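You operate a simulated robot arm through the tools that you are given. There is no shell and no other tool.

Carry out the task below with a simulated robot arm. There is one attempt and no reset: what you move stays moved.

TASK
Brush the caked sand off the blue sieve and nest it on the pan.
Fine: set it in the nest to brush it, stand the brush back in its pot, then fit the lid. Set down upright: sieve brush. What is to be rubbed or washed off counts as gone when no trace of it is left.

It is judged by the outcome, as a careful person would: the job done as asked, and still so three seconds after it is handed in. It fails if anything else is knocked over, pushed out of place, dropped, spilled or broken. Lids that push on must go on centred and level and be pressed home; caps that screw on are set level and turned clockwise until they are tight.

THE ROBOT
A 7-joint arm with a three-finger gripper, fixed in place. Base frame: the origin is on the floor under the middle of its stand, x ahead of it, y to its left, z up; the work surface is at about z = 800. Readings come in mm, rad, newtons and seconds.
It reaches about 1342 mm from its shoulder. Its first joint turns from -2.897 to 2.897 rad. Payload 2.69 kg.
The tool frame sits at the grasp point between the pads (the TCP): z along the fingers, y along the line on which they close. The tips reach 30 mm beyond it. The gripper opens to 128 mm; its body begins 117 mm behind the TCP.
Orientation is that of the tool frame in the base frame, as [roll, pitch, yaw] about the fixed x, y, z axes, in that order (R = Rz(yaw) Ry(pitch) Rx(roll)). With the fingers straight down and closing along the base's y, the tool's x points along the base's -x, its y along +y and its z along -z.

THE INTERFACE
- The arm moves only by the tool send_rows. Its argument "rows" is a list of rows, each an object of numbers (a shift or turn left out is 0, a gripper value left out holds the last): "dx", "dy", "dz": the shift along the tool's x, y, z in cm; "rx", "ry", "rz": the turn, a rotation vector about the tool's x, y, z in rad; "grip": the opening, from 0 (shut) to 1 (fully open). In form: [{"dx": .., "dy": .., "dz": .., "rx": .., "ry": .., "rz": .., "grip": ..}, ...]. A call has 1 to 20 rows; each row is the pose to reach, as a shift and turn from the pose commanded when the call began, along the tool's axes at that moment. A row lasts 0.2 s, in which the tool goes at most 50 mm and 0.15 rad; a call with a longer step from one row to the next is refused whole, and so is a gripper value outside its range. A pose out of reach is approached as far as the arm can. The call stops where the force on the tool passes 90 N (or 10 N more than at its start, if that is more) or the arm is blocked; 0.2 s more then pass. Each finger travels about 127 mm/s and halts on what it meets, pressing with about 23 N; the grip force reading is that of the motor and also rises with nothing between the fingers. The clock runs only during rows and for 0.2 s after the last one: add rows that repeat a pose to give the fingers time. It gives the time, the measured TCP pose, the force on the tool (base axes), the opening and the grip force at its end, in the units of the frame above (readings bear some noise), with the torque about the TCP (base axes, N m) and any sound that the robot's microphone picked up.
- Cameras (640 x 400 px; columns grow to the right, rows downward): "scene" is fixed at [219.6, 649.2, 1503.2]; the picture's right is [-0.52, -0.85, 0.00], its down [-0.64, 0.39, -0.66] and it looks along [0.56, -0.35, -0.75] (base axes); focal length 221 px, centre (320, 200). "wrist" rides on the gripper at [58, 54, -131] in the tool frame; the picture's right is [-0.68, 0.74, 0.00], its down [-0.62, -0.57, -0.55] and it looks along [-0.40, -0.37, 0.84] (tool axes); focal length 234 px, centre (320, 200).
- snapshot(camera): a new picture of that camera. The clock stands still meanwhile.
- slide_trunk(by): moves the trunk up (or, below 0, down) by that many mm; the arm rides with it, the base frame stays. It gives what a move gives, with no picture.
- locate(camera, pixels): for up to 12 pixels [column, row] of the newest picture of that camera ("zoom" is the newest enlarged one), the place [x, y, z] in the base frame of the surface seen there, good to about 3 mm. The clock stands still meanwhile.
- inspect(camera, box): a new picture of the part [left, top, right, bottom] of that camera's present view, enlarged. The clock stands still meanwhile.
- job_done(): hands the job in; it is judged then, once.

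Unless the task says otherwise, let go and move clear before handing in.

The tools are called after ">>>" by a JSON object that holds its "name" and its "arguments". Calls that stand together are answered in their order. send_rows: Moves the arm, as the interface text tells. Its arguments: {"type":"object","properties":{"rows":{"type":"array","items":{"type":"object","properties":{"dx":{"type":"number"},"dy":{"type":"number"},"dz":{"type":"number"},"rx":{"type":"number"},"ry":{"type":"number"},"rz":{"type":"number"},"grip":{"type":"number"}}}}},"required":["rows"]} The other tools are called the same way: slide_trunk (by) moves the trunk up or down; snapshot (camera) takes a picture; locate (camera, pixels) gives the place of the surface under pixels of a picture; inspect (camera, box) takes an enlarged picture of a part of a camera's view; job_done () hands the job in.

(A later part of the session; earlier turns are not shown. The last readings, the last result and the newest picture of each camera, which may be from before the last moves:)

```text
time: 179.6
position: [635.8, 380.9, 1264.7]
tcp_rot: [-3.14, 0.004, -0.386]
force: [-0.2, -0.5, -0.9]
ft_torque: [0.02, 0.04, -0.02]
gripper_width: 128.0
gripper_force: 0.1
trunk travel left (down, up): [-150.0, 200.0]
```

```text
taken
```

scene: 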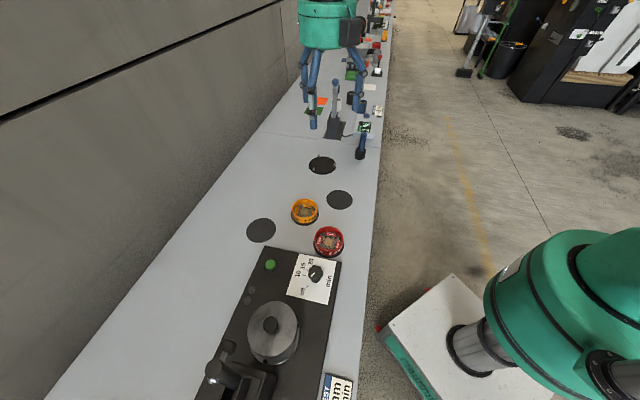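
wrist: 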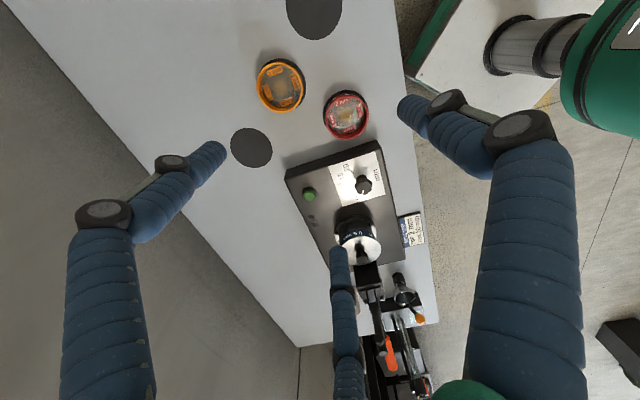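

The wrist camera now sees the stack obliquely at (358,235). Zooming on it and on the brush/nest for the final check.

>>> {"name": "inspect", "arguments": {"camera": "wrist", "box": [325, 195, 395, 270]}}

>>> {"name": "inspect", "arguments": {"camera": "scene", "box": [230, 290, 320, 380]}}

>>> {"name": "inspect", "arguments": {"camera": "scene", "box": [230, 120, 390, 260]}}

```text
5.33 times, centred on (360, 232) of wrist
```

zoom: 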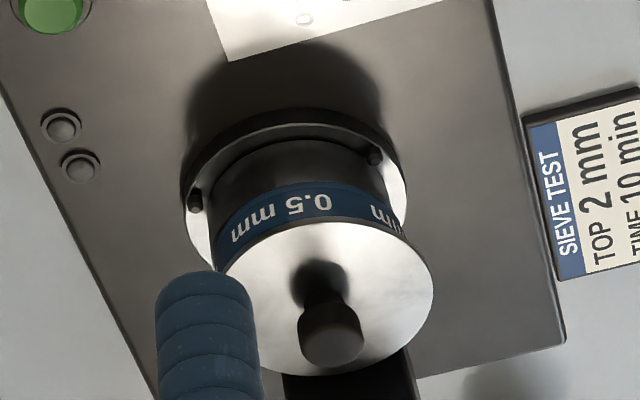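

```text
4.44 times, centred on (275, 335) of scene
```

zoom: 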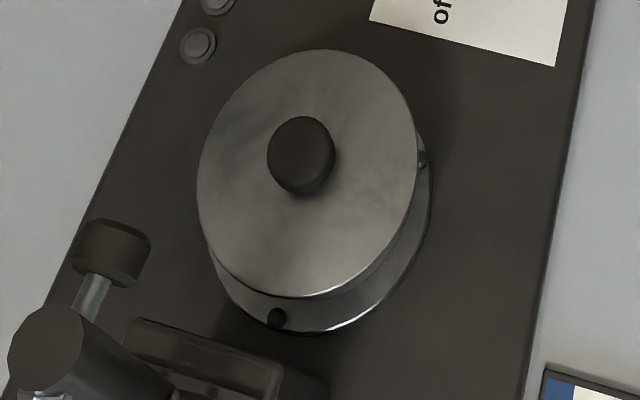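

```text
2.86 times, centred on (310, 190) of scene
```

zoom: 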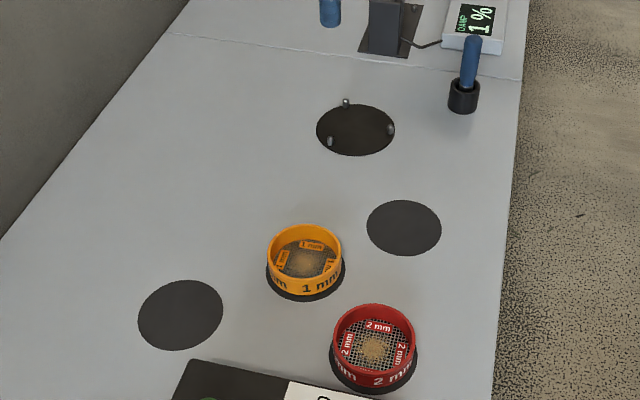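

Sieve band "0.5 mm" is seated directly on the pan with the lid flush on top; brush stands in its pot, other sieves undisturbed. One last check of lid centring.

>>> {"name": "inspect", "arguments": {"camera": "scene", "box": [230, 290, 320, 380]}}

>>> {"name": "locate", "arguments": {"camera": "zoom", "pixels": [[201, 190], [205, 230], [235, 275], [280, 293], [330, 285], [375, 250], [405, 200], [412, 145], [395, 95], [350, 58], [290, 58], [235, 105]]}}

>>> {"name": "inspect", "arguments": {"camera": "wrist", "box": [335, 205, 385, 245]}}

>>> {"name": "inspect", "arguments": {"camera": "scene", "box": [340, 120, 385, 165]}}

```text
4.44 times, centred on (275, 335) of scene
```

zoom: 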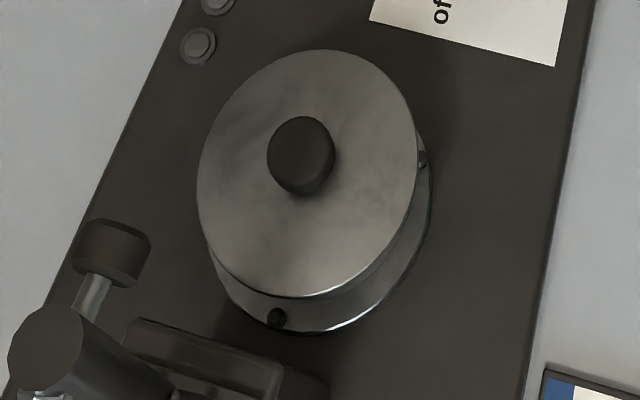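

```text
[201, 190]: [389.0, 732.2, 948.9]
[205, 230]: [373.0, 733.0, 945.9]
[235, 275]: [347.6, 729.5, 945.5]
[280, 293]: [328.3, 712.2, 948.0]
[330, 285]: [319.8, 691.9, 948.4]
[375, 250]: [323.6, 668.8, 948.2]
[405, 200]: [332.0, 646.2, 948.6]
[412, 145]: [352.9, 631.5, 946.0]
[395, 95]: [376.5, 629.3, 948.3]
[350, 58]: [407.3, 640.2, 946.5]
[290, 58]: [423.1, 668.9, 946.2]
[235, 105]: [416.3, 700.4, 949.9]
```

```text
10.00 times, centred on (360, 225) of wrist
```

zoom: 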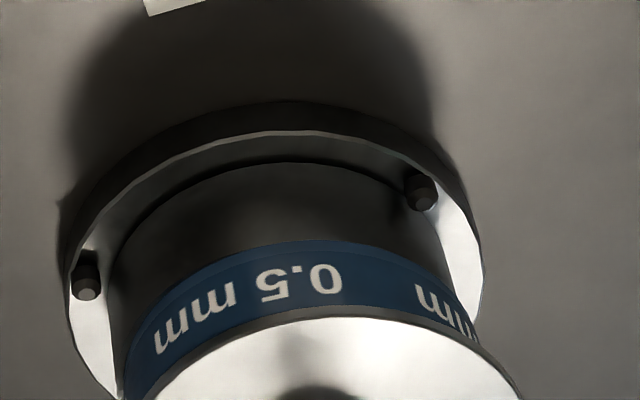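

```text
8.89 times, centred on (362, 142) of scene
```

zoom: 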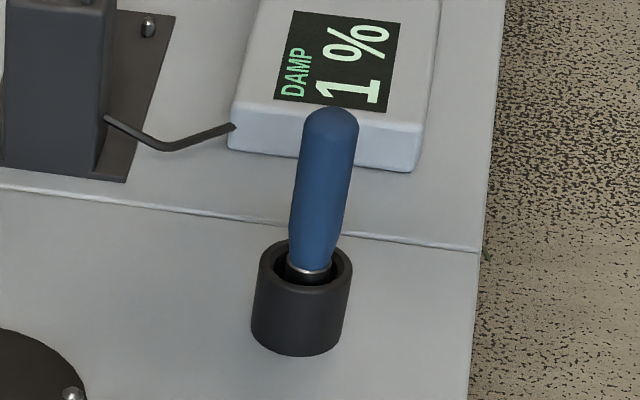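

The lid edge fit suggests the lid may sit ~3–4 mm off towards (−x,−y). I'll return above the stack to the same viewpoint where I measured the sieve, for an unbiased comparison.

>>> {"name": "send_rows", "arguments": {"rows": [{"dx": -1.5, "dy": -1.0, "rz": -0.1}, {"dx": -4.0, "dy": -2.5, "rz": -0.2}, {"dx": -7.5, "dy": -5.0, "rz": -0.3}, {"dx": -11.0, "dy": -7.4, "rz": -0.4}, {"dx": -14.5, "dy": -9.8, "rz": -0.5}, {"dx": -18.0, "dy": -12.2, "rz": -0.6}, {"dx": -21.5, "dy": -14.6, "rz": -0.7}, {"dx": -25.0, "dy": -16.0, "rz": -0.8}, {"dx": -28.5, "dy": -17.2, "rz": -0.9}, {"dx": -31.5, "dy": -17.8, "rz": -0.98}, {"dx": -33.4, "dy": -18.0, "rz": -1.0}, {"dx": -33.4, "dy": -18.0, "rz": -1.0}]}}

>>> {"name": "snapshot", "arguments": {"camera": "wrist"}}

>>> {"name": "inspect", "arguments": {"camera": "wrist", "box": [260, 50, 380, 170]}}

```text
time: 182.2
position: [393.2, 674.0, 1265.0]
tcp_rot: [-3.138, 0.001, 0.616]
force: [-0.8, 0.1, 0.0]
ft_torque: [0.0, -0.01, -0.01]
gripper_width: 128.1
gripper_force: 0.1
trunk travel left (down, up): [-150.0, 200.0]
```

```text
taken
```

wrist: 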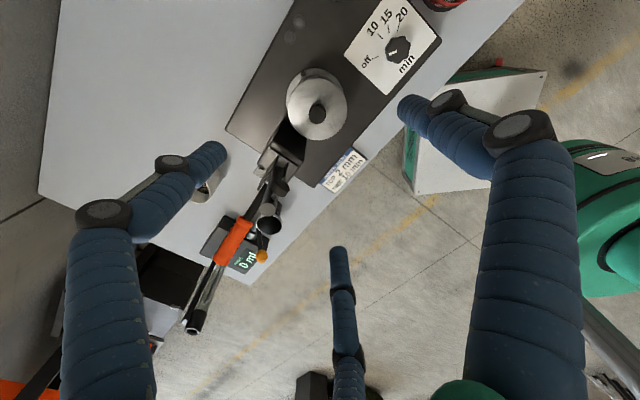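

```text
3.33 times, centred on (320, 110) of wrist
```

zoom: 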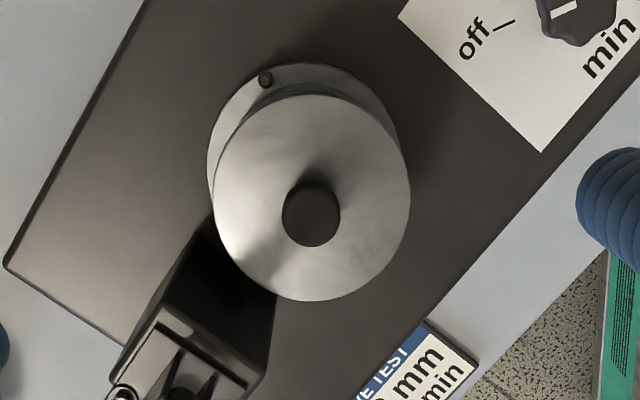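

Three independent measurements agree the lid sits ~4 mm off toward (−x,−y) (plug has play). I'll recentre it: come down around the knob with the TCP on the sieve axis (375.1,687) so the closing fingers centre it.

>>> {"name": "send_rows", "arguments": {"rows": [{"grip": 0.6}, {"grip": 0.5}, {"grip": 0.5}]}}

>>> {"name": "send_rows", "arguments": {"rows": [{"dx": 0}]}}

>>> {"name": "send_rows", "arguments": {"rows": [{"dx": 0}]}}

>>> {"name": "inspect", "arguments": {"camera": "wrist", "box": [285, 60, 355, 150]}}

>>> {"name": "locate", "arguments": {"camera": "zoom", "pixels": [[323, 240], [290, 240], [358, 240], [323, 275], [323, 205], [215, 190], [423, 190], [320, 320], [320, 110], [250, 140], [395, 140], [250, 280]]}}

```text
time: 183.0
position: [394.8, 672.5, 1265.0]
tcp_rot: [-3.137, 0.002, 0.615]
force: [-1.7, 0.5, -0.2]
ft_torque: [0.0, 0.02, 0.0]
gripper_width: 64.3
gripper_force: 0.0
trunk travel left (down, up): [-150.0, 200.0]
```

```text
time: 183.4
position: [393.1, 673.1, 1265.7]
tcp_rot: [-3.138, 0.003, 0.613]
force: [-0.4, 0.5, -0.1]
ft_torque: [-0.04, 0.02, 0.0]
gripper_width: 63.8
gripper_force: 0.0
trunk travel left (down, up): [-150.0, 200.0]
```

```text
time: 183.8
position: [393.1, 672.9, 1265.8]
tcp_rot: [-3.138, 0.001, 0.613]
force: [-0.4, -1.4, 0.1]
ft_torque: [-0.02, 0.01, 0.04]
gripper_width: 64.1
gripper_force: 0.2
trunk travel left (down, up): [-150.0, 200.0]
```

```text
4.44 times, centred on (320, 105) of wrist
```

zoom: 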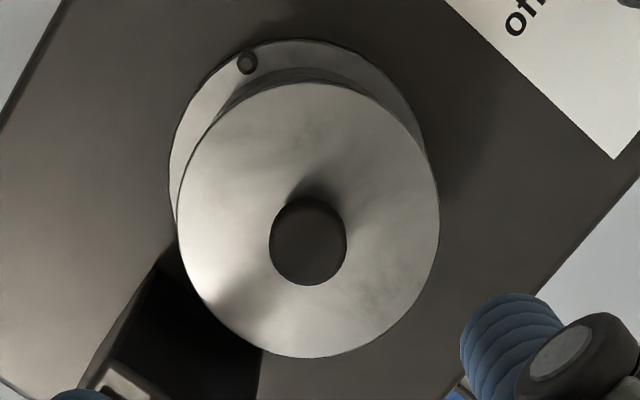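

```text
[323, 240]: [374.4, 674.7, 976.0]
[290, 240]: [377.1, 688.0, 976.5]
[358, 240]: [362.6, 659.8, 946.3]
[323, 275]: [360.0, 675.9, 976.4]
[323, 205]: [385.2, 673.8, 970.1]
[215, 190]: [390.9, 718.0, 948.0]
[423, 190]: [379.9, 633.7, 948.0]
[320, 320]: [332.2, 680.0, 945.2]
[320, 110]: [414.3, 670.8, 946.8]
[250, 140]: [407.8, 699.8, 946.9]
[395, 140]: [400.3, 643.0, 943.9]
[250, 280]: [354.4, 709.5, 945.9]
```

>>> {"name": "locate", "arguments": {"camera": "zoom", "pixels": [[308, 241], [274, 241], [342, 241], [308, 280], [308, 206], [181, 215], [435, 215], [308, 353], [308, 88], [215, 120], [400, 120], [215, 315]]}}

>>> {"name": "locate", "arguments": {"camera": "zoom", "pixels": [[400, 315], [187, 170], [430, 170], [190, 260], [428, 260], [255, 345], [360, 345], [255, 95], [365, 97], [308, 150], [308, 320], [230, 220]]}}

```text
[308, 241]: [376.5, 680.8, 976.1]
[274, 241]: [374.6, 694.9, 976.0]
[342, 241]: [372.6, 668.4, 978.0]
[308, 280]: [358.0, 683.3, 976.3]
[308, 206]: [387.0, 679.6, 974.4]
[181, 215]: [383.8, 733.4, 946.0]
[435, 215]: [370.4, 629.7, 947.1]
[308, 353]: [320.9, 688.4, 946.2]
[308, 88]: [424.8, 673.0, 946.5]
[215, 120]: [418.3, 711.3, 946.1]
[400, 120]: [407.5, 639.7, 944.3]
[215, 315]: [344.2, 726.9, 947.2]
```

```text
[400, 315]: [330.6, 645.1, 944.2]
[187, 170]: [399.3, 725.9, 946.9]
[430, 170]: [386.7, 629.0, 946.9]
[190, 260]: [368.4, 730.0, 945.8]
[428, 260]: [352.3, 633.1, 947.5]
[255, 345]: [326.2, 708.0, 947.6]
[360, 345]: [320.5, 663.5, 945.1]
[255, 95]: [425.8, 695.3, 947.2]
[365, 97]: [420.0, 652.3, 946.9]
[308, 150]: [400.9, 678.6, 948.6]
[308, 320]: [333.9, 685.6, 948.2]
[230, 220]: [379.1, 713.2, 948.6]
```

Wrist view gives lid centre (374.8,680.6) vs sieve ≈(376,685) in the same pose: ~4 mm off. Descending beside, then sliding to the axis above the knob with a 64 mm opening.

>>> {"name": "send_rows", "arguments": {"rows": [{"dz": 3.0}, {"dz": 7.0}, {"dz": 11.0}, {"dz": 15.0}, {"dz": 18.5}, {"dz": 21.5}, {"dz": 23.5}, {"dz": 24.3}, {"dx": -0.2, "dy": -0.7, "dz": 24.3}, {"dx": -0.4, "dy": -1.4, "dz": 24.3}, {"dx": -0.6, "dy": -2.0, "dz": 24.3}, {"dx": -0.69, "dy": -2.2, "dz": 24.3}, {"dx": -0.69, "dy": -2.2, "dz": 24.3}]}}

>>> {"name": "send_rows", "arguments": {"rows": [{"dx": 0}]}}

>>> {"name": "send_rows", "arguments": {"rows": [{"dx": 0}]}}

>>> {"name": "send_rows", "arguments": {"rows": [{"dx": 0}]}}

>>> {"name": "inspect", "arguments": {"camera": "wrist", "box": [220, 60, 420, 260]}}

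```text
time: 186.6
position: [374.5, 688.3, 1022.5]
tcp_rot: [-3.139, 0.004, 0.614]
force: [0.2, 0.6, -0.4]
ft_torque: [-0.02, 0.01, -0.02]
gripper_width: 64.0
gripper_force: 0.0
trunk travel left (down, up): [-150.0, 200.0]
```

```text
time: 187.0
position: [375.0, 687.2, 1023.7]
tcp_rot: [-3.139, 0.004, 0.615]
force: [-0.1, 0.7, -0.5]
ft_torque: [-0.01, 0.03, -0.04]
gripper_width: 64.0
gripper_force: 0.0
trunk travel left (down, up): [-150.0, 200.0]
```

```text
time: 187.4
position: [374.9, 687.5, 1022.3]
tcp_rot: [-3.139, 0.001, 0.615]
force: [-0.2, -0.2, 0.2]
ft_torque: [-0.04, 0.03, 0.0]
gripper_width: 64.0
gripper_force: 0.0
trunk travel left (down, up): [-150.0, 200.0]
```

```text
time: 187.8
position: [373.9, 688.0, 1022.8]
tcp_rot: [-3.138, 0.0, 0.613]
force: [0.4, 0.2, 0.4]
ft_torque: [-0.02, 0.01, 0.02]
gripper_width: 63.9
gripper_force: 0.1
trunk travel left (down, up): [-150.0, 200.0]
```

```text
2.00 times, centred on (320, 160) of wrist
```

zoom: 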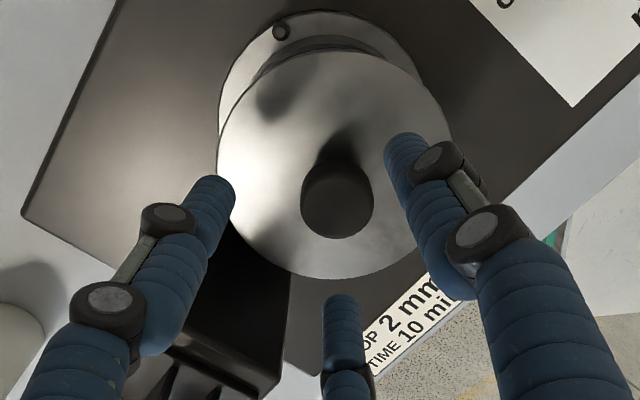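

The knob is visibly off to the right between the fingers. Lowering around it to TCP z≈982 and closing slowly.

>>> {"name": "send_rows", "arguments": {"rows": [{"dy": 0.08, "dz": 1.2}, {"dy": 0.08, "dz": 2.4}, {"dy": 0.08, "dz": 3.4}, {"dy": 0.08, "dz": 4.0}, {"dy": 0.08, "dz": 4.0}]}}

>>> {"name": "send_rows", "arguments": {"rows": [{"grip": 0.42}, {"grip": 0.36}, {"grip": 0.32}, {"grip": 0.29}, {"grip": 0.27}, {"grip": 0.25}, {"grip": 0.24}, {"grip": 0.23}, {"grip": 0.23}]}}

>>> {"name": "inspect", "arguments": {"camera": "wrist", "box": [220, 60, 420, 260]}}

```text
time: 189.0
position: [374.4, 686.8, 982.5]
tcp_rot: [-3.139, 0.001, 0.612]
force: [-0.6, 0.4, 0.7]
ft_torque: [-0.03, 0.0, 0.06]
gripper_width: 64.1
gripper_force: 0.0
trunk travel left (down, up): [-150.0, 200.0]
```

```text
time: 191.0
position: [374.7, 686.2, 982.2]
tcp_rot: [-3.138, 0.002, 0.613]
force: [-0.1, -0.7, -0.4]
ft_torque: [-0.02, 0.03, 0.01]
gripper_width: 33.6
gripper_force: 22.5
trunk travel left (down, up): [-150.0, 200.0]
```

```text
2.00 times, centred on (320, 160) of wrist
```

zoom: 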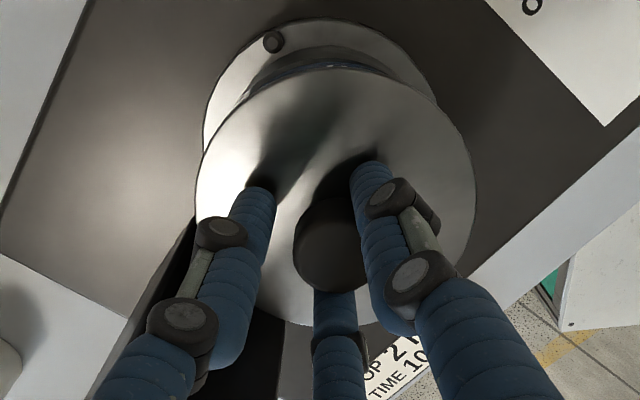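

The fingers stalled at 33.6 mm with the left finger seemingly not touching and no net side force. Looking closer.

>>> {"name": "inspect", "arguments": {"camera": "wrist", "box": [270, 120, 370, 230]}}

>>> {"name": "inspect", "arguments": {"camera": "scene", "box": [235, 295, 315, 375]}}

>>> {"name": "send_rows", "arguments": {"rows": [{"grip": 0.22}, {"grip": 0.2}, {"grip": 0.2}]}}

```text
3.64 times, centred on (320, 175) of wrist
```

zoom: 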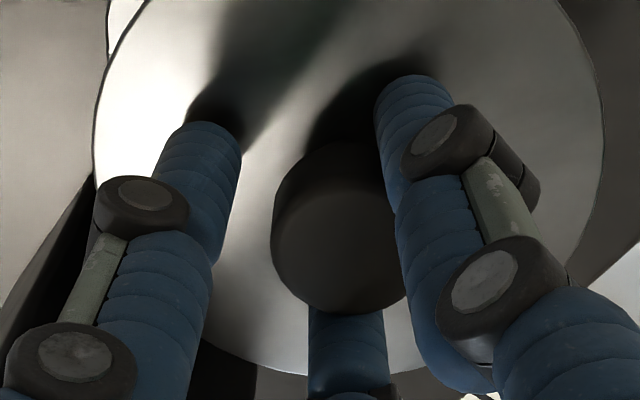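

```text
5.00 times, centred on (275, 335) of scene
```

zoom: 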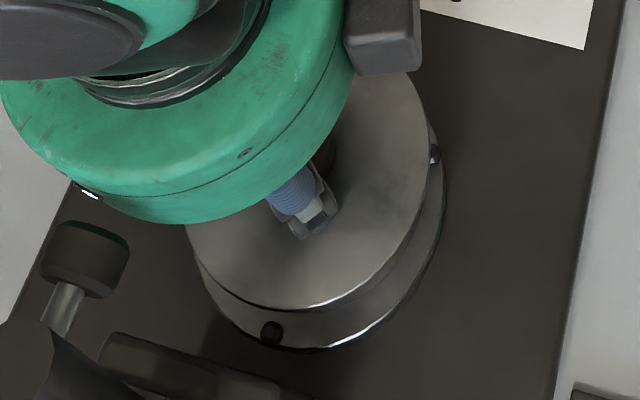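

```text
time: 191.8
position: [374.7, 686.4, 982.0]
tcp_rot: [-3.139, 0.001, 0.613]
force: [-0.9, -0.4, -0.4]
ft_torque: [0.01, 0.02, -0.01]
gripper_width: 33.8
gripper_force: 22.9
trunk travel left (down, up): [-150.0, 200.0]
```

The knob is touching the right and middle fingers (offset ≈5 mm toward 245°), yet no net force. I'll command full closure to see whether the lid slides to centre.

>>> {"name": "send_rows", "arguments": {"rows": [{"grip": 0.15}, {"grip": 0.1}, {"grip": 0.0}, {"grip": 0.0}, {"grip": 0.0}]}}

>>> {"name": "inspect", "arguments": {"camera": "wrist", "box": [220, 60, 420, 260]}}

```text
time: 193.0
position: [375.5, 686.0, 982.2]
tcp_rot: [-3.138, 0.003, 0.614]
force: [-0.3, -0.4, 0.1]
ft_torque: [0.03, 0.07, 0.02]
gripper_width: 33.5
gripper_force: 23.4
trunk travel left (down, up): [-150.0, 200.0]
```

```text
2.00 times, centred on (320, 160) of wrist
```

zoom: 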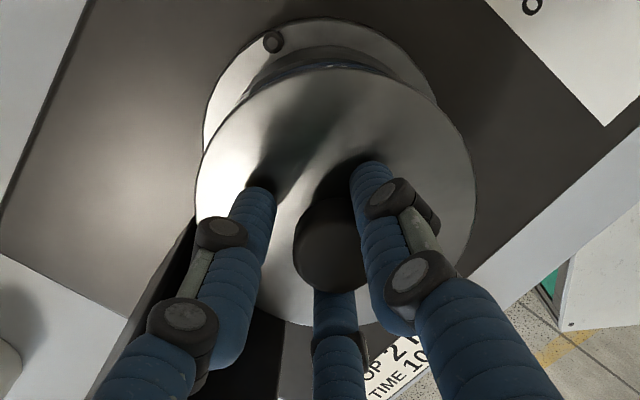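

Still blocked without moving anything. Before pushing, I need to know whether lid and sieve are concentric with each other; zooming on the visible strip of sieve wall above the lid edge.

>>> {"name": "inspect", "arguments": {"camera": "wrist", "box": [315, 65, 395, 125]}}

>>> {"name": "inspect", "arguments": {"camera": "wrist", "box": [305, 65, 455, 175]}}

>>> {"name": "locate", "arguments": {"camera": "zoom", "pixels": [[300, 40], [300, 80], [300, 110], [300, 125], [300, 140], [300, 160], [200, 100], [400, 110], [450, 150], [150, 120]]}}

```text
6.67 times, centred on (355, 95) of wrist
```

zoom: 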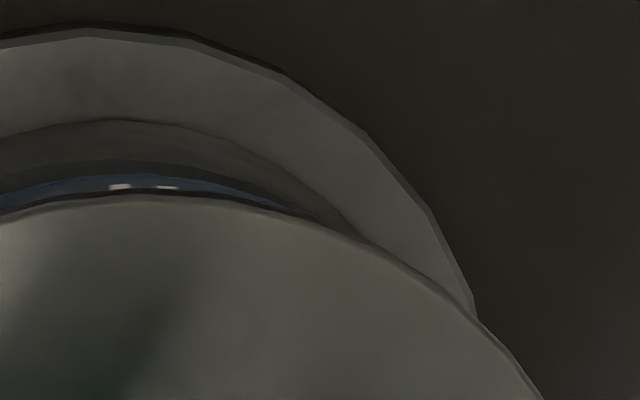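

```text
3.64 times, centred on (380, 120) of wrist
```

zoom: 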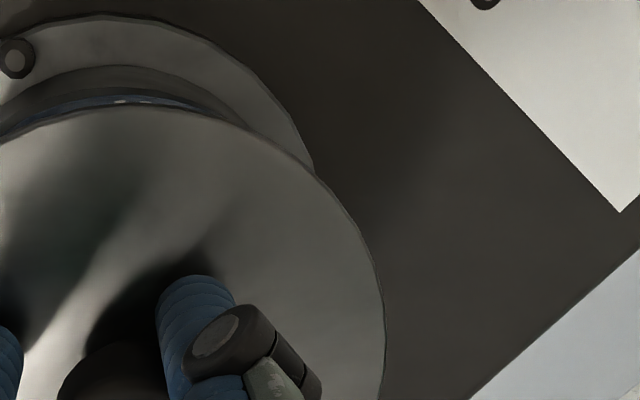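

```text
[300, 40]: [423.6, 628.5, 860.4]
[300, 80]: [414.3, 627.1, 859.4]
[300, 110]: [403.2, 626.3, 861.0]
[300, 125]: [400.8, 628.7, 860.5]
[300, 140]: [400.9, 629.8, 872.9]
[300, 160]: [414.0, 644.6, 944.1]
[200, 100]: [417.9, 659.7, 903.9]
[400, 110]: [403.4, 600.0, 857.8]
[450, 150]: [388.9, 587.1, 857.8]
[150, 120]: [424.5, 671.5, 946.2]
```

I'll push gently with the fingers already touching the knob: move the TCP 1 mm at a time toward 65° and watch the side force and lid.

>>> {"name": "send_rows", "arguments": {"rows": [{"dx": 0.087, "dy": -0.05}, {"dx": 0.087, "dy": -0.05}]}}

>>> {"name": "send_rows", "arguments": {"rows": [{"dx": 0.087, "dy": -0.05}, {"dx": 0.087, "dy": -0.05}]}}

>>> {"name": "inspect", "arguments": {"camera": "wrist", "box": [220, 60, 420, 260]}}

```text
time: 193.6
position: [374.5, 687.4, 981.8]
tcp_rot: [-3.139, 0.002, 0.615]
force: [0.3, -0.2, -0.6]
ft_torque: [0.03, 0.0, 0.02]
gripper_width: 33.7
gripper_force: 23.2
trunk travel left (down, up): [-150.0, 200.0]
```

```text
time: 194.2
position: [376.0, 688.8, 982.7]
tcp_rot: [-3.14, 0.002, 0.613]
force: [0.5, 0.4, -0.4]
ft_torque: [0.0, 0.08, 0.03]
gripper_width: 33.5
gripper_force: 23.3
trunk travel left (down, up): [-150.0, 200.0]
```

```text
2.00 times, centred on (320, 160) of wrist
```

zoom: 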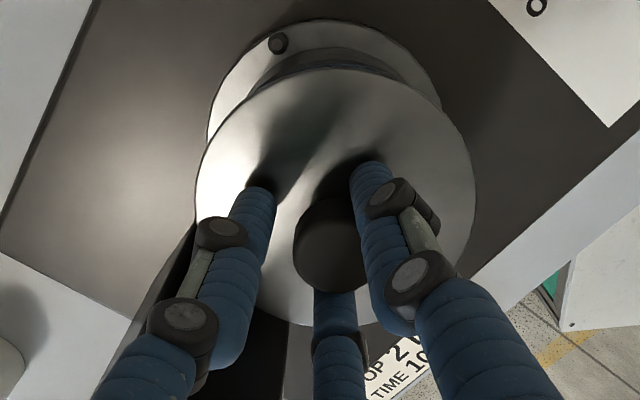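

The lid slides along freely with the fingers (no force), so it has play and can be centred. Measuring lid edge and flange/peg in this same view.

>>> {"name": "inspect", "arguments": {"camera": "wrist", "box": [310, 60, 460, 230]}}

>>> {"name": "inspect", "arguments": {"camera": "wrist", "box": [220, 60, 420, 260]}}

>>> {"name": "locate", "arguments": {"camera": "zoom", "pixels": [[201, 180], [208, 140], [230, 105], [270, 80], [335, 71], [400, 88], [440, 115], [465, 155], [471, 190], [460, 240], [210, 220], [278, 42]]}}

>>> {"name": "locate", "arguments": {"camera": "zoom", "pixels": [[212, 120], [225, 80], [260, 40], [310, 22], [350, 22], [400, 48], [425, 75], [437, 95], [290, 320], [270, 315], [330, 60], [330, 230]]}}

```text
2.35 times, centred on (385, 145) of wrist
```

zoom: 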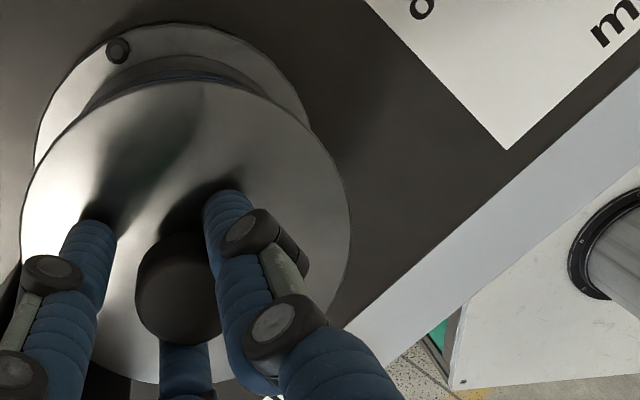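

```text
2.00 times, centred on (320, 160) of wrist
```

zoom: 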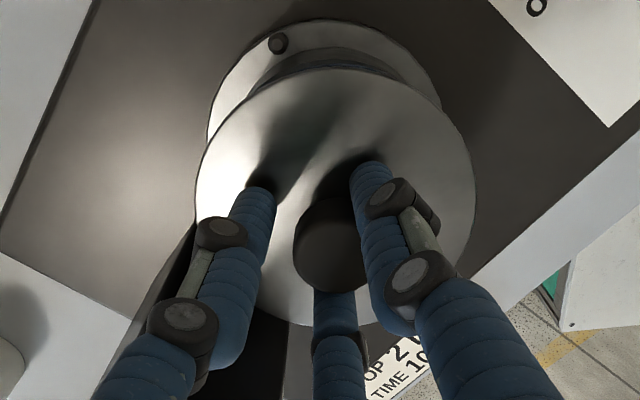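

```text
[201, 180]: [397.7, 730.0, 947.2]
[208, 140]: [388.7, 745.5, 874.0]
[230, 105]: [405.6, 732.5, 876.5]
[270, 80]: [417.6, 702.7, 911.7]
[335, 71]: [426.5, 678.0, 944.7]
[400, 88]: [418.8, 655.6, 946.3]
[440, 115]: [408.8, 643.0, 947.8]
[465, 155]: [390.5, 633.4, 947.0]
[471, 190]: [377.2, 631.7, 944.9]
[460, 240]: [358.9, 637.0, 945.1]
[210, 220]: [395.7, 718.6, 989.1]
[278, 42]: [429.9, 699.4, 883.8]
```

```text
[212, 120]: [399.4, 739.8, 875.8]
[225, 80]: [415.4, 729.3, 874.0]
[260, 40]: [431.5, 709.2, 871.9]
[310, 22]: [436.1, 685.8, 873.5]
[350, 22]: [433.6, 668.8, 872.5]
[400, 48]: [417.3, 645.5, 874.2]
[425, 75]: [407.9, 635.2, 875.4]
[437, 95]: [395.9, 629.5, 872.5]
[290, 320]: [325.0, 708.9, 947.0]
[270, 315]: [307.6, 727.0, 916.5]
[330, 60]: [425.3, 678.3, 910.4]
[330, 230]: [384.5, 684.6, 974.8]
```

In this view: lid centre ≈(375,684.5) vs flange centre ≈(376.8,686.7), so another (+1.8,+2.2) mm is needed. Moving that and re-measuring.

>>> {"name": "send_rows", "arguments": {"rows": [{"dx": 0.1, "dy": -0.03}, {"dx": 0.2, "dy": -0.05}, {"dx": 0.27, "dy": -0.08}, {"dx": 0.27, "dy": -0.08}]}}

>>> {"name": "inspect", "arguments": {"camera": "wrist", "box": [220, 60, 420, 260]}}

```text
time: 195.2
position: [376.7, 691.0, 982.1]
tcp_rot: [-3.138, 0.001, 0.614]
force: [-1.7, -1.1, 3.8]
ft_torque: [-0.04, 0.02, 0.01]
gripper_width: 34.1
gripper_force: 22.8
trunk travel left (down, up): [-150.0, 200.0]
```

```text
2.00 times, centred on (320, 160) of wrist
```

zoom: 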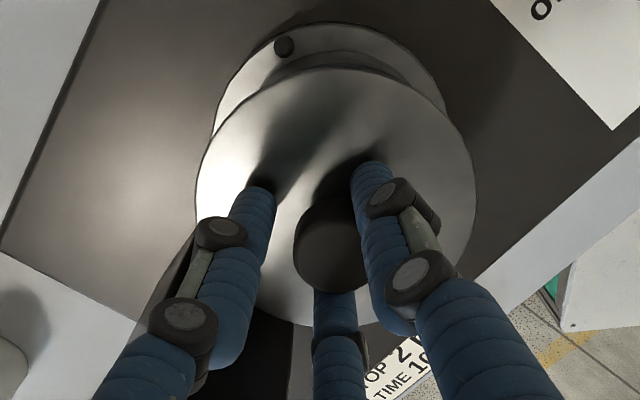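

>>> {"name": "inspect", "arguments": {"camera": "wrist", "box": [220, 60, 420, 260]}}

>>> {"name": "locate", "arguments": {"camera": "zoom", "pixels": [[201, 185], [208, 150], [225, 120], [262, 90], [335, 71], [400, 88], [440, 115], [465, 155], [471, 190], [460, 240], [265, 318], [285, 47]]}}

>>> {"name": "locate", "arguments": {"camera": "zoom", "pixels": [[217, 115], [225, 90], [250, 55], [280, 33], [320, 25], [365, 29], [400, 45], [430, 75], [442, 95], [290, 321], [240, 65], [415, 58]]}}

>>> {"name": "send_rows", "arguments": {"rows": [{"dx": 0}]}}

```text
2.00 times, centred on (320, 160) of wrist
```

zoom: 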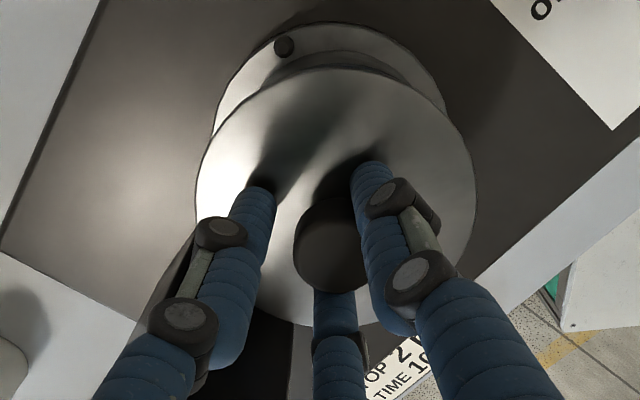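

```text
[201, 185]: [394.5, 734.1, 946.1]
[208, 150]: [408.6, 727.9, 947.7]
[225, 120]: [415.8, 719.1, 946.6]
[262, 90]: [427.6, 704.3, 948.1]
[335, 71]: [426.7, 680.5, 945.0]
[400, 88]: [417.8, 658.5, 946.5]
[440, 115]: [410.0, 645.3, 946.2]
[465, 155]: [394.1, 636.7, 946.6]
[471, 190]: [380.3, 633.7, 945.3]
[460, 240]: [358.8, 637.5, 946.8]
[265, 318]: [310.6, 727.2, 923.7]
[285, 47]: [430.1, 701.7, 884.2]
```

```text
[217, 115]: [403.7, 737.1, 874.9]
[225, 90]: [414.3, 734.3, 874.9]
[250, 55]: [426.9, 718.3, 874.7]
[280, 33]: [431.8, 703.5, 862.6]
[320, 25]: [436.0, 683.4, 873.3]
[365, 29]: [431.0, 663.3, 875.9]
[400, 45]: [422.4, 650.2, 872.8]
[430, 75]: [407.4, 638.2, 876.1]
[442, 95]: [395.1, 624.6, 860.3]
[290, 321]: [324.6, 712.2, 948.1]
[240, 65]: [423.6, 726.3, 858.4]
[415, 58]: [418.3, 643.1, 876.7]
```

```text
time: 195.6
position: [377.1, 691.5, 982.3]
tcp_rot: [-3.138, 0.001, 0.615]
force: [-0.3, -0.6, 3.8]
ft_torque: [-0.05, 0.03, 0.03]
gripper_width: 34.0
gripper_force: 23.2
trunk travel left (down, up): [-150.0, 200.0]
```

Now lid ≈(375.5,687) vs flange ≈(376.8,687.3): within ~1.3 mm. Releasing symmetrically and going back to the reference viewpoint to verify.

>>> {"name": "send_rows", "arguments": {"rows": [{"grip": 0.29}, {"grip": 0.33}, {"grip": 0.4}, {"grip": 0.5}, {"grip": 0.5}]}}

>>> {"name": "send_rows", "arguments": {"rows": [{"dz": -1.0}, {"dz": -2.5}, {"dz": -4.2}, {"dx": 0.1, "dy": 0.8, "dz": -6.5}, {"dx": 0.2, "dy": 1.6, "dz": -9.5}, {"dx": 0.3, "dy": 2.4, "dz": -13.0}, {"dx": 0.3, "dy": 2.55, "dz": -17.0}, {"dx": 0.3, "dy": 2.55, "dz": -21.0}, {"dx": 0.3, "dy": 2.55, "dz": -25.0}, {"dx": 0.3, "dy": 2.55, "dz": -28.3, "grip": 1.0}, {"dx": 0.3, "dy": 2.55, "dz": -28.3, "grip": 1.0}, {"dx": 0.3, "dy": 2.55, "dz": -28.3, "grip": 1.0}]}}

>>> {"name": "inspect", "arguments": {"camera": "wrist", "box": [260, 50, 380, 170]}}

>>> {"name": "inspect", "arguments": {"camera": "scene", "box": [235, 295, 315, 375]}}

```text
time: 196.8
position: [377.2, 690.5, 981.8]
tcp_rot: [-3.138, 0.003, 0.614]
force: [0.8, 0.4, 1.0]
ft_torque: [-0.02, -0.01, -0.01]
gripper_width: 64.0
gripper_force: 0.0
trunk travel left (down, up): [-150.0, 200.0]
```

```text
time: 199.4
position: [394.5, 671.6, 1265.2]
tcp_rot: [-3.137, 0.002, 0.614]
force: [0.4, 0.3, -0.4]
ft_torque: [-0.03, -0.01, 0.02]
gripper_width: 128.2
gripper_force: 0.1
trunk travel left (down, up): [-150.0, 200.0]
```

```text
3.33 times, centred on (320, 110) of wrist
```

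zoom: 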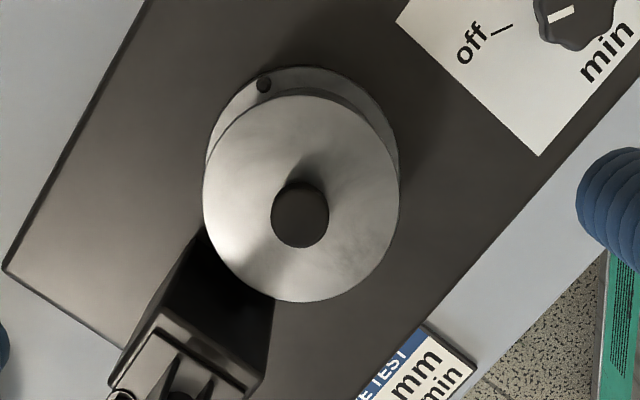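

```text
5.00 times, centred on (275, 335) of scene
```

zoom: 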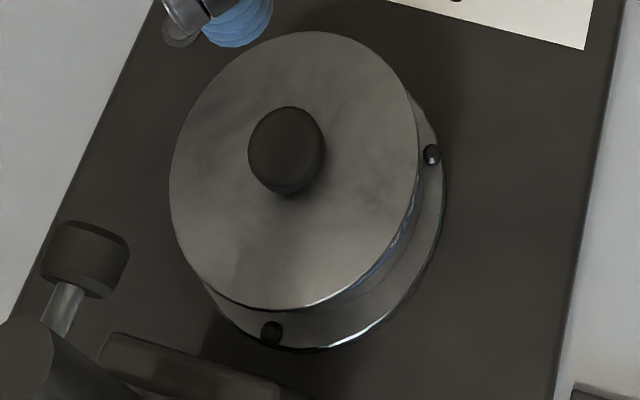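

Much better centred by eye. Fitting the lid edge numerically in both views now.

>>> {"name": "locate", "arguments": {"camera": "zoom", "pixels": [[173, 185], [182, 240], [215, 285], [270, 304], [330, 294], [380, 255], [408, 205], [415, 150], [400, 95], [360, 52], [300, 37], [225, 75]]}}

>>> {"name": "inspect", "arguments": {"camera": "wrist", "box": [285, 60, 355, 150]}}

```text
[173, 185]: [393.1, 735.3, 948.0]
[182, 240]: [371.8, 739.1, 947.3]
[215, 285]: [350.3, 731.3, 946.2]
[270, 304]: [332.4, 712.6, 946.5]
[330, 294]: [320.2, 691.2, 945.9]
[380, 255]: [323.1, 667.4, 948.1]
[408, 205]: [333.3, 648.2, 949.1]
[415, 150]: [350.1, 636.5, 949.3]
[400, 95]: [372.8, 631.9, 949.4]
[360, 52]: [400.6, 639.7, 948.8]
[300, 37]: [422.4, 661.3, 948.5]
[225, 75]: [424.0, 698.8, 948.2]
```

```text
4.44 times, centred on (320, 105) of wrist
```

zoom: 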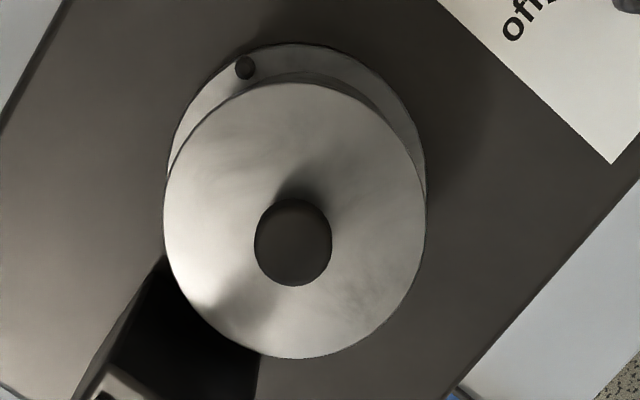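

>>> {"name": "locate", "arguments": {"camera": "zoom", "pixels": [[168, 215], [422, 215], [295, 353], [295, 87], [202, 120], [388, 120], [202, 315], [388, 315], [174, 170], [417, 170], [177, 260], [415, 260]]}}

>>> {"name": "locate", "arguments": {"camera": "zoom", "pixels": [[245, 345], [347, 345], [242, 95], [352, 97], [245, 68], [180, 110], [220, 68], [300, 48], [370, 70], [410, 120], [294, 242], [424, 190]]}}

```text
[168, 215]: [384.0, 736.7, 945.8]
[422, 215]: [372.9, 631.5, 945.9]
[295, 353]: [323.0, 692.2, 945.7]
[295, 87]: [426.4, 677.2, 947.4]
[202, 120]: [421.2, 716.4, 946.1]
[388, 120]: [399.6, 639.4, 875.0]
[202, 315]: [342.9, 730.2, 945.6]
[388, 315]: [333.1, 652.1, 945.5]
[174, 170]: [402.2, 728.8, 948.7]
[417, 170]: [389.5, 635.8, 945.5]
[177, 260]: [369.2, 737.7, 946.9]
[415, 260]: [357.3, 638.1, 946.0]
```

```text
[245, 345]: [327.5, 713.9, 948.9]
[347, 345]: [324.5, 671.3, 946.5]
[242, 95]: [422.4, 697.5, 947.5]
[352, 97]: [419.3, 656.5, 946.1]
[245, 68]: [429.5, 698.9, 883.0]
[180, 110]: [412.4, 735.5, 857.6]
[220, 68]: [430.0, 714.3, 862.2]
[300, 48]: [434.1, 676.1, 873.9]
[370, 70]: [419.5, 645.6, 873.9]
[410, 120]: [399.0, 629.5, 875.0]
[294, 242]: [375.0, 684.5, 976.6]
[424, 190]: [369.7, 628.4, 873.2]
```

Lid and sieve centres now agree within ~1 mm in both views and the lid is level. One final straight press on the knob to make sure it's seated after the shift.

>>> {"name": "send_rows", "arguments": {"rows": [{"grip": 0.5}, {"grip": 0.2}, {"grip": 0.0}, {"grip": 0.0}, {"grip": 0.0}, {"grip": 0.0}]}}

>>> {"name": "send_rows", "arguments": {"rows": [{"dz": 4.0}, {"dz": 8.5}, {"dz": 13.0}, {"dz": 17.0}, {"dz": 20.0}, {"dz": 22.0}, {"dx": -0.2, "dy": -0.7, "dz": 23.0}, {"dx": -0.4, "dy": -1.4, "dz": 23.5}, {"dx": -0.6, "dy": -2.0, "dz": 23.5}, {"dx": -0.7, "dy": -2.3, "dz": 23.5}, {"dx": -0.7, "dy": -2.3, "dz": 23.5}]}}

>>> {"name": "send_rows", "arguments": {"rows": [{"dx": 0}]}}

>>> {"name": "send_rows", "arguments": {"rows": [{"dx": 0}]}}

>>> {"name": "inspect", "arguments": {"camera": "wrist", "box": [240, 60, 400, 250]}}

```text
time: 200.8
position: [395.9, 672.4, 1265.5]
tcp_rot: [-3.138, 0.002, 0.615]
force: [0.6, -0.9, -0.5]
ft_torque: [0.0, 0.0, -0.01]
gripper_width: 2.2
gripper_force: 23.9
trunk travel left (down, up): [-150.0, 200.0]
```

```text
time: 203.2
position: [375.3, 685.9, 1029.2]
tcp_rot: [-3.139, 0.001, 0.614]
force: [-0.2, -0.1, -0.1]
ft_torque: [0.02, -0.01, 0.0]
gripper_width: 2.5
gripper_force: 22.6
trunk travel left (down, up): [-150.0, 200.0]
```

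```text
time: 203.6
position: [377.5, 686.1, 1031.0]
tcp_rot: [-3.137, 0.002, 0.614]
force: [-0.5, 0.5, -0.2]
ft_torque: [-0.01, -0.01, -0.02]
gripper_width: 2.0
gripper_force: 23.1
trunk travel left (down, up): [-150.0, 200.0]
```

```text
time: 204.0
position: [375.5, 687.1, 1029.6]
tcp_rot: [-3.138, 0.001, 0.615]
force: [-0.2, -0.4, -0.2]
ft_torque: [0.02, -0.03, 0.01]
gripper_width: 2.2
gripper_force: 23.3
trunk travel left (down, up): [-150.0, 200.0]
```

```text
2.11 times, centred on (320, 155) of wrist
```

zoom: 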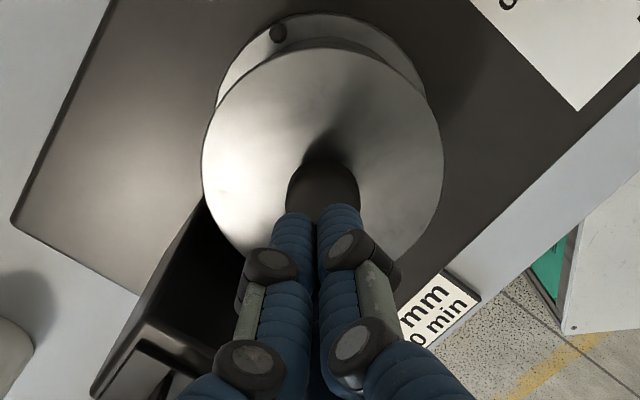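

Right above the knob's centre. Descending and pressing to ~40 N.

>>> {"name": "send_rows", "arguments": {"rows": [{"dz": 0.8}, {"dz": 1.5}, {"dz": 2.0}, {"dz": 2.3}, {"dz": 2.5}]}}

>>> {"name": "send_rows", "arguments": {"rows": [{"dz": 0.2}, {"dz": 0.4}, {"dz": 0.4}]}}

>>> {"name": "send_rows", "arguments": {"rows": [{"dz": 0.1}, {"dz": 0.2}, {"dz": 0.2}]}}

>>> {"name": "send_rows", "arguments": {"rows": [{"dz": 0.1}, {"dz": 0.2}, {"dz": 0.2}]}}

```text
time: 205.2
position: [373.8, 686.7, 1003.9]
tcp_rot: [-3.139, 0.0, 0.613]
force: [0.0, 0.7, 0.1]
ft_torque: [-0.02, -0.03, 0.02]
gripper_width: 2.0
gripper_force: 23.1
trunk travel left (down, up): [-150.0, 200.0]
```

```text
time: 206.0
position: [375.3, 686.0, 1003.7]
tcp_rot: [-3.135, -0.001, 0.613]
force: [-0.9, -2.1, 20.0]
ft_torque: [-0.11, 0.07, 0.02]
gripper_width: 6.1
gripper_force: 22.9
trunk travel left (down, up): [-150.0, 200.0]
```

```text
time: 206.8
position: [375.0, 686.5, 1002.2]
tcp_rot: [-3.136, -0.003, 0.614]
force: [-2.4, -0.2, 46.3]
ft_torque: [-0.16, 0.03, 0.04]
gripper_width: 6.2
gripper_force: 22.7
trunk travel left (down, up): [-150.0, 200.0]
```

```text
time: 207.6
position: [374.9, 686.6, 1002.9]
tcp_rot: [-3.134, -0.005, 0.614]
force: [0.5, -1.0, 68.8]
ft_torque: [-0.35, -0.02, 0.0]
gripper_width: 5.8
gripper_force: 23.2
trunk travel left (down, up): [-150.0, 200.0]
```

69 N at the same height as before (≈1002.5), almost no side force: seated. Retracting straight up and clear.

>>> {"name": "send_rows", "arguments": {"rows": [{"dz": -0.4}, {"dz": -0.9}, {"dz": -1.6}, {"dz": -3.0}, {"dz": -5.5}, {"dx": 0.15, "dy": 0.75, "dz": -9.0}, {"dx": 0.3, "dy": 1.5, "dz": -13.0}, {"dx": 0.6, "dy": 2.4, "dz": -17.0}, {"dx": 0.6, "dy": 2.4, "dz": -21.0}, {"dx": 0.6, "dy": 2.4, "dz": -25.0}, {"dx": 0.6, "dy": 2.4, "dz": -27.0, "grip": 0.5}, {"dx": 0.6, "dy": 2.4, "dz": -27.0, "grip": 1.0}, {"dx": 0.6, "dy": 2.4, "dz": -27.0, "grip": 1.0}]}}

>>> {"name": "inspect", "arguments": {"camera": "wrist", "box": [285, 60, 355, 150]}}

>>> {"name": "inspect", "arguments": {"camera": "scene", "box": [235, 295, 315, 375]}}

>>> {"name": "locate", "arguments": {"camera": "zoom", "pixels": [[173, 185], [182, 240], [215, 285], [270, 304], [330, 294], [380, 255], [408, 205], [415, 150], [400, 95], [360, 52], [300, 37], [225, 75]]}}

```text
time: 210.4
position: [396.0, 669.4, 1267.0]
tcp_rot: [-3.136, 0.0, 0.615]
force: [0.2, 0.5, -1.1]
ft_torque: [-0.01, -0.01, -0.02]
gripper_width: 128.0
gripper_force: 0.0
trunk travel left (down, up): [-150.0, 200.0]
```

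```text
4.44 times, centred on (320, 105) of wrist
```

zoom: 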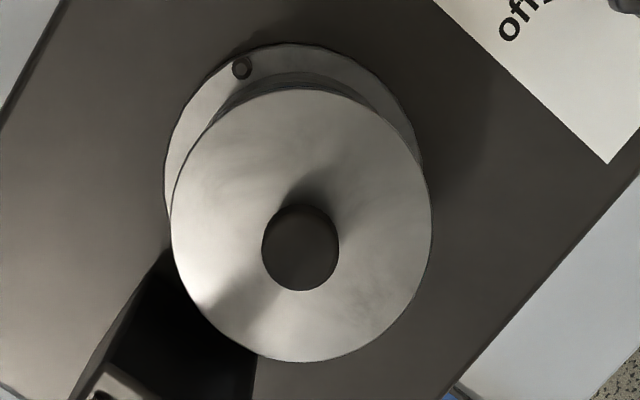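

```text
5.00 times, centred on (275, 335) of scene
```

zoom: 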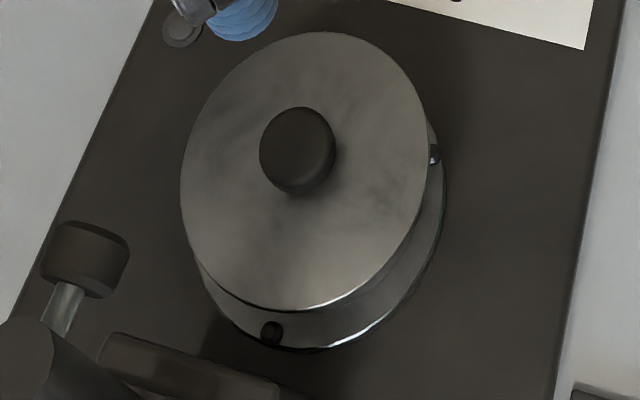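

```text
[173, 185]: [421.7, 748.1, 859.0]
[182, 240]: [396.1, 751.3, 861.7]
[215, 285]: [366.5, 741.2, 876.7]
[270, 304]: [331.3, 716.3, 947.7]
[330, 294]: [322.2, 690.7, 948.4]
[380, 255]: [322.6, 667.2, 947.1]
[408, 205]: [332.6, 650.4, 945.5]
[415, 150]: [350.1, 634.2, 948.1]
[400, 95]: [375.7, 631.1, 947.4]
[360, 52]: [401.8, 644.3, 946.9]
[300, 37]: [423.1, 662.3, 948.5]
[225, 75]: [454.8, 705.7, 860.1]
```

The press dragged the lid back ~4.5 mm (finger flex under load), so it's a loose-fitting lid: it's flush either way, but I want it centred. I'll grip the knob concentrically where it is now (~(372.8,681.7)), shift it onto the sieve axis, and release without pressing.

>>> {"name": "send_rows", "arguments": {"rows": [{"grip": 0.6}, {"grip": 0.5}, {"grip": 0.5}]}}

>>> {"name": "send_rows", "arguments": {"rows": [{"dx": 0}]}}

>>> {"name": "send_rows", "arguments": {"rows": [{"dx": 0}]}}

>>> {"name": "inspect", "arguments": {"camera": "wrist", "box": [285, 60, 355, 150]}}

>>> {"name": "locate", "arguments": {"camera": "zoom", "pixels": [[175, 220], [429, 220], [301, 356], [301, 92], [208, 125], [395, 125], [208, 318], [395, 318], [265, 248], [336, 248], [300, 286], [300, 211]]}}

```text
time: 211.2
position: [394.2, 669.9, 1265.7]
tcp_rot: [-3.138, 0.002, 0.613]
force: [0.4, -0.7, 0.9]
ft_torque: [-0.01, 0.04, 0.01]
gripper_width: 63.9
gripper_force: 0.0
trunk travel left (down, up): [-150.0, 200.0]
```

```text
time: 211.6
position: [395.8, 670.0, 1267.0]
tcp_rot: [-3.138, 0.002, 0.614]
force: [-0.3, 0.3, 0.6]
ft_torque: [0.02, -0.03, -0.02]
gripper_width: 64.2
gripper_force: 0.2
trunk travel left (down, up): [-150.0, 200.0]
```

```text
time: 212.0
position: [394.2, 670.9, 1267.7]
tcp_rot: [-3.138, 0.0, 0.614]
force: [-0.3, -0.1, 0.2]
ft_torque: [-0.02, 0.01, 0.01]
gripper_width: 64.0
gripper_force: 0.1
trunk travel left (down, up): [-150.0, 200.0]
```

```text
4.44 times, centred on (320, 105) of wrist
```

zoom: 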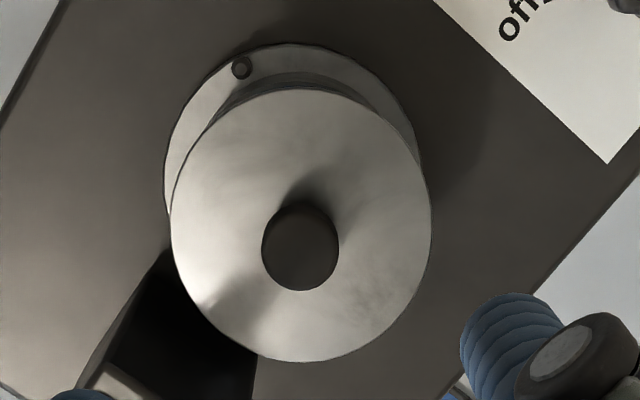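

```text
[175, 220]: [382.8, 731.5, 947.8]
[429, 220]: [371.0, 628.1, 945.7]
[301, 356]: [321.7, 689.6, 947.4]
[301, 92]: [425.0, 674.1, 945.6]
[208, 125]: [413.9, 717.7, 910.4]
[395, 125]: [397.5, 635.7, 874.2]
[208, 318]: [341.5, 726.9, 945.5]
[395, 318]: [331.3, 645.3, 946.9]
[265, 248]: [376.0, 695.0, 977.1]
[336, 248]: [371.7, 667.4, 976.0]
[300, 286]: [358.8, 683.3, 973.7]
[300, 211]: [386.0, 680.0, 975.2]
```

Lid is at ≈(372.8,682.5) in TCP terms; it needs about (+2.3,+4.5). Descending with TCP on the knob itself.

>>> {"name": "send_rows", "arguments": {"rows": [{"dz": 3.0}, {"dz": 7.0}, {"dz": 11.0}, {"dz": 15.0}, {"dz": 18.5}, {"dz": 21.5}, {"dz": 23.5}, {"dz": 24.3}, {"dx": -0.3, "dy": -0.7, "dz": 24.3}, {"dx": -0.6, "dy": -1.4, "dz": 24.3}, {"dx": -0.9, "dy": -2.0, "dz": 24.3}, {"dx": -1.09, "dy": -2.26, "dz": 24.3}, {"dx": -1.09, "dy": -2.26, "dz": 24.3}]}}

>>> {"name": "send_rows", "arguments": {"rows": [{"dx": 0}]}}

>>> {"name": "send_rows", "arguments": {"rows": [{"dx": 0}]}}

>>> {"name": "inspect", "arguments": {"camera": "wrist", "box": [220, 60, 420, 260]}}

```text
time: 214.8
position: [373.0, 683.0, 1024.1]
tcp_rot: [-3.139, 0.002, 0.615]
force: [0.3, 0.2, 0.0]
ft_torque: [-0.02, -0.03, 0.04]
gripper_width: 64.2
gripper_force: 0.1
trunk travel left (down, up): [-150.0, 200.0]
```

```text
time: 215.2
position: [373.2, 682.6, 1024.5]
tcp_rot: [-3.138, 0.002, 0.614]
force: [0.8, 0.1, -0.9]
ft_torque: [0.01, 0.0, 0.01]
gripper_width: 64.2
gripper_force: 0.1
trunk travel left (down, up): [-150.0, 200.0]
```

```text
time: 215.6
position: [371.6, 682.9, 1024.5]
tcp_rot: [-3.138, 0.0, 0.615]
force: [0.3, -0.4, -0.3]
ft_torque: [-0.01, 0.03, -0.03]
gripper_width: 63.9
gripper_force: 0.1
trunk travel left (down, up): [-150.0, 200.0]
```

```text
2.00 times, centred on (320, 160) of wrist
```

zoom: 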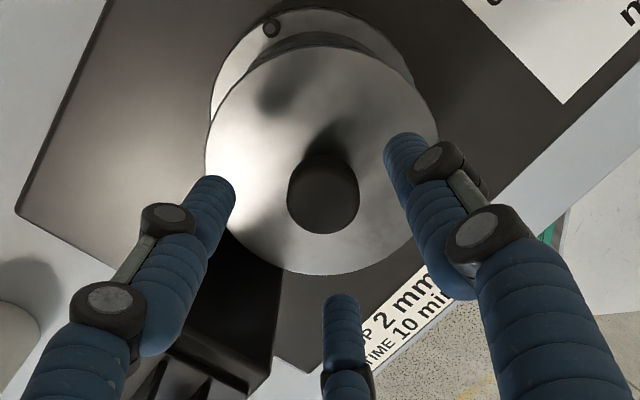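

>>> {"name": "inspect", "arguments": {"camera": "wrist", "box": [280, 120, 360, 190]}}

>>> {"name": "locate", "arguments": {"camera": "zoom", "pixels": [[335, 215], [250, 215], [425, 215], [335, 300], [335, 140], [300, 180], [380, 180], [300, 260], [380, 260]]}}

```text
5.71 times, centred on (320, 155) of wrist
```

zoom: 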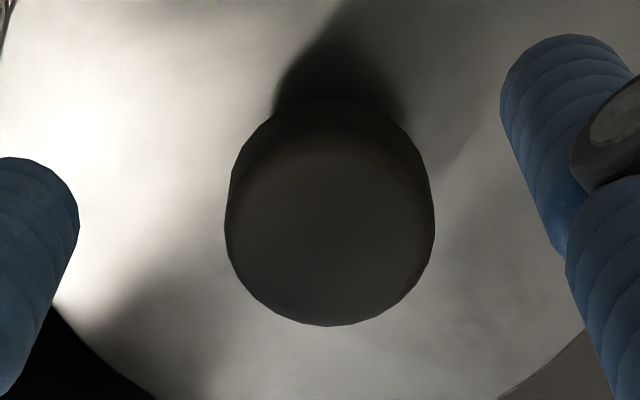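

```text
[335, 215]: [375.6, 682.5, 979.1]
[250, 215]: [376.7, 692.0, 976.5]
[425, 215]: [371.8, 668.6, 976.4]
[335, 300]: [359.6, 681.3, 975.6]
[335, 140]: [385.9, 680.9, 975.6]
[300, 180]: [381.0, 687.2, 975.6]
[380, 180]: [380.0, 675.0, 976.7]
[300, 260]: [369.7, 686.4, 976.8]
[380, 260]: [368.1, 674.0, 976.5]
```

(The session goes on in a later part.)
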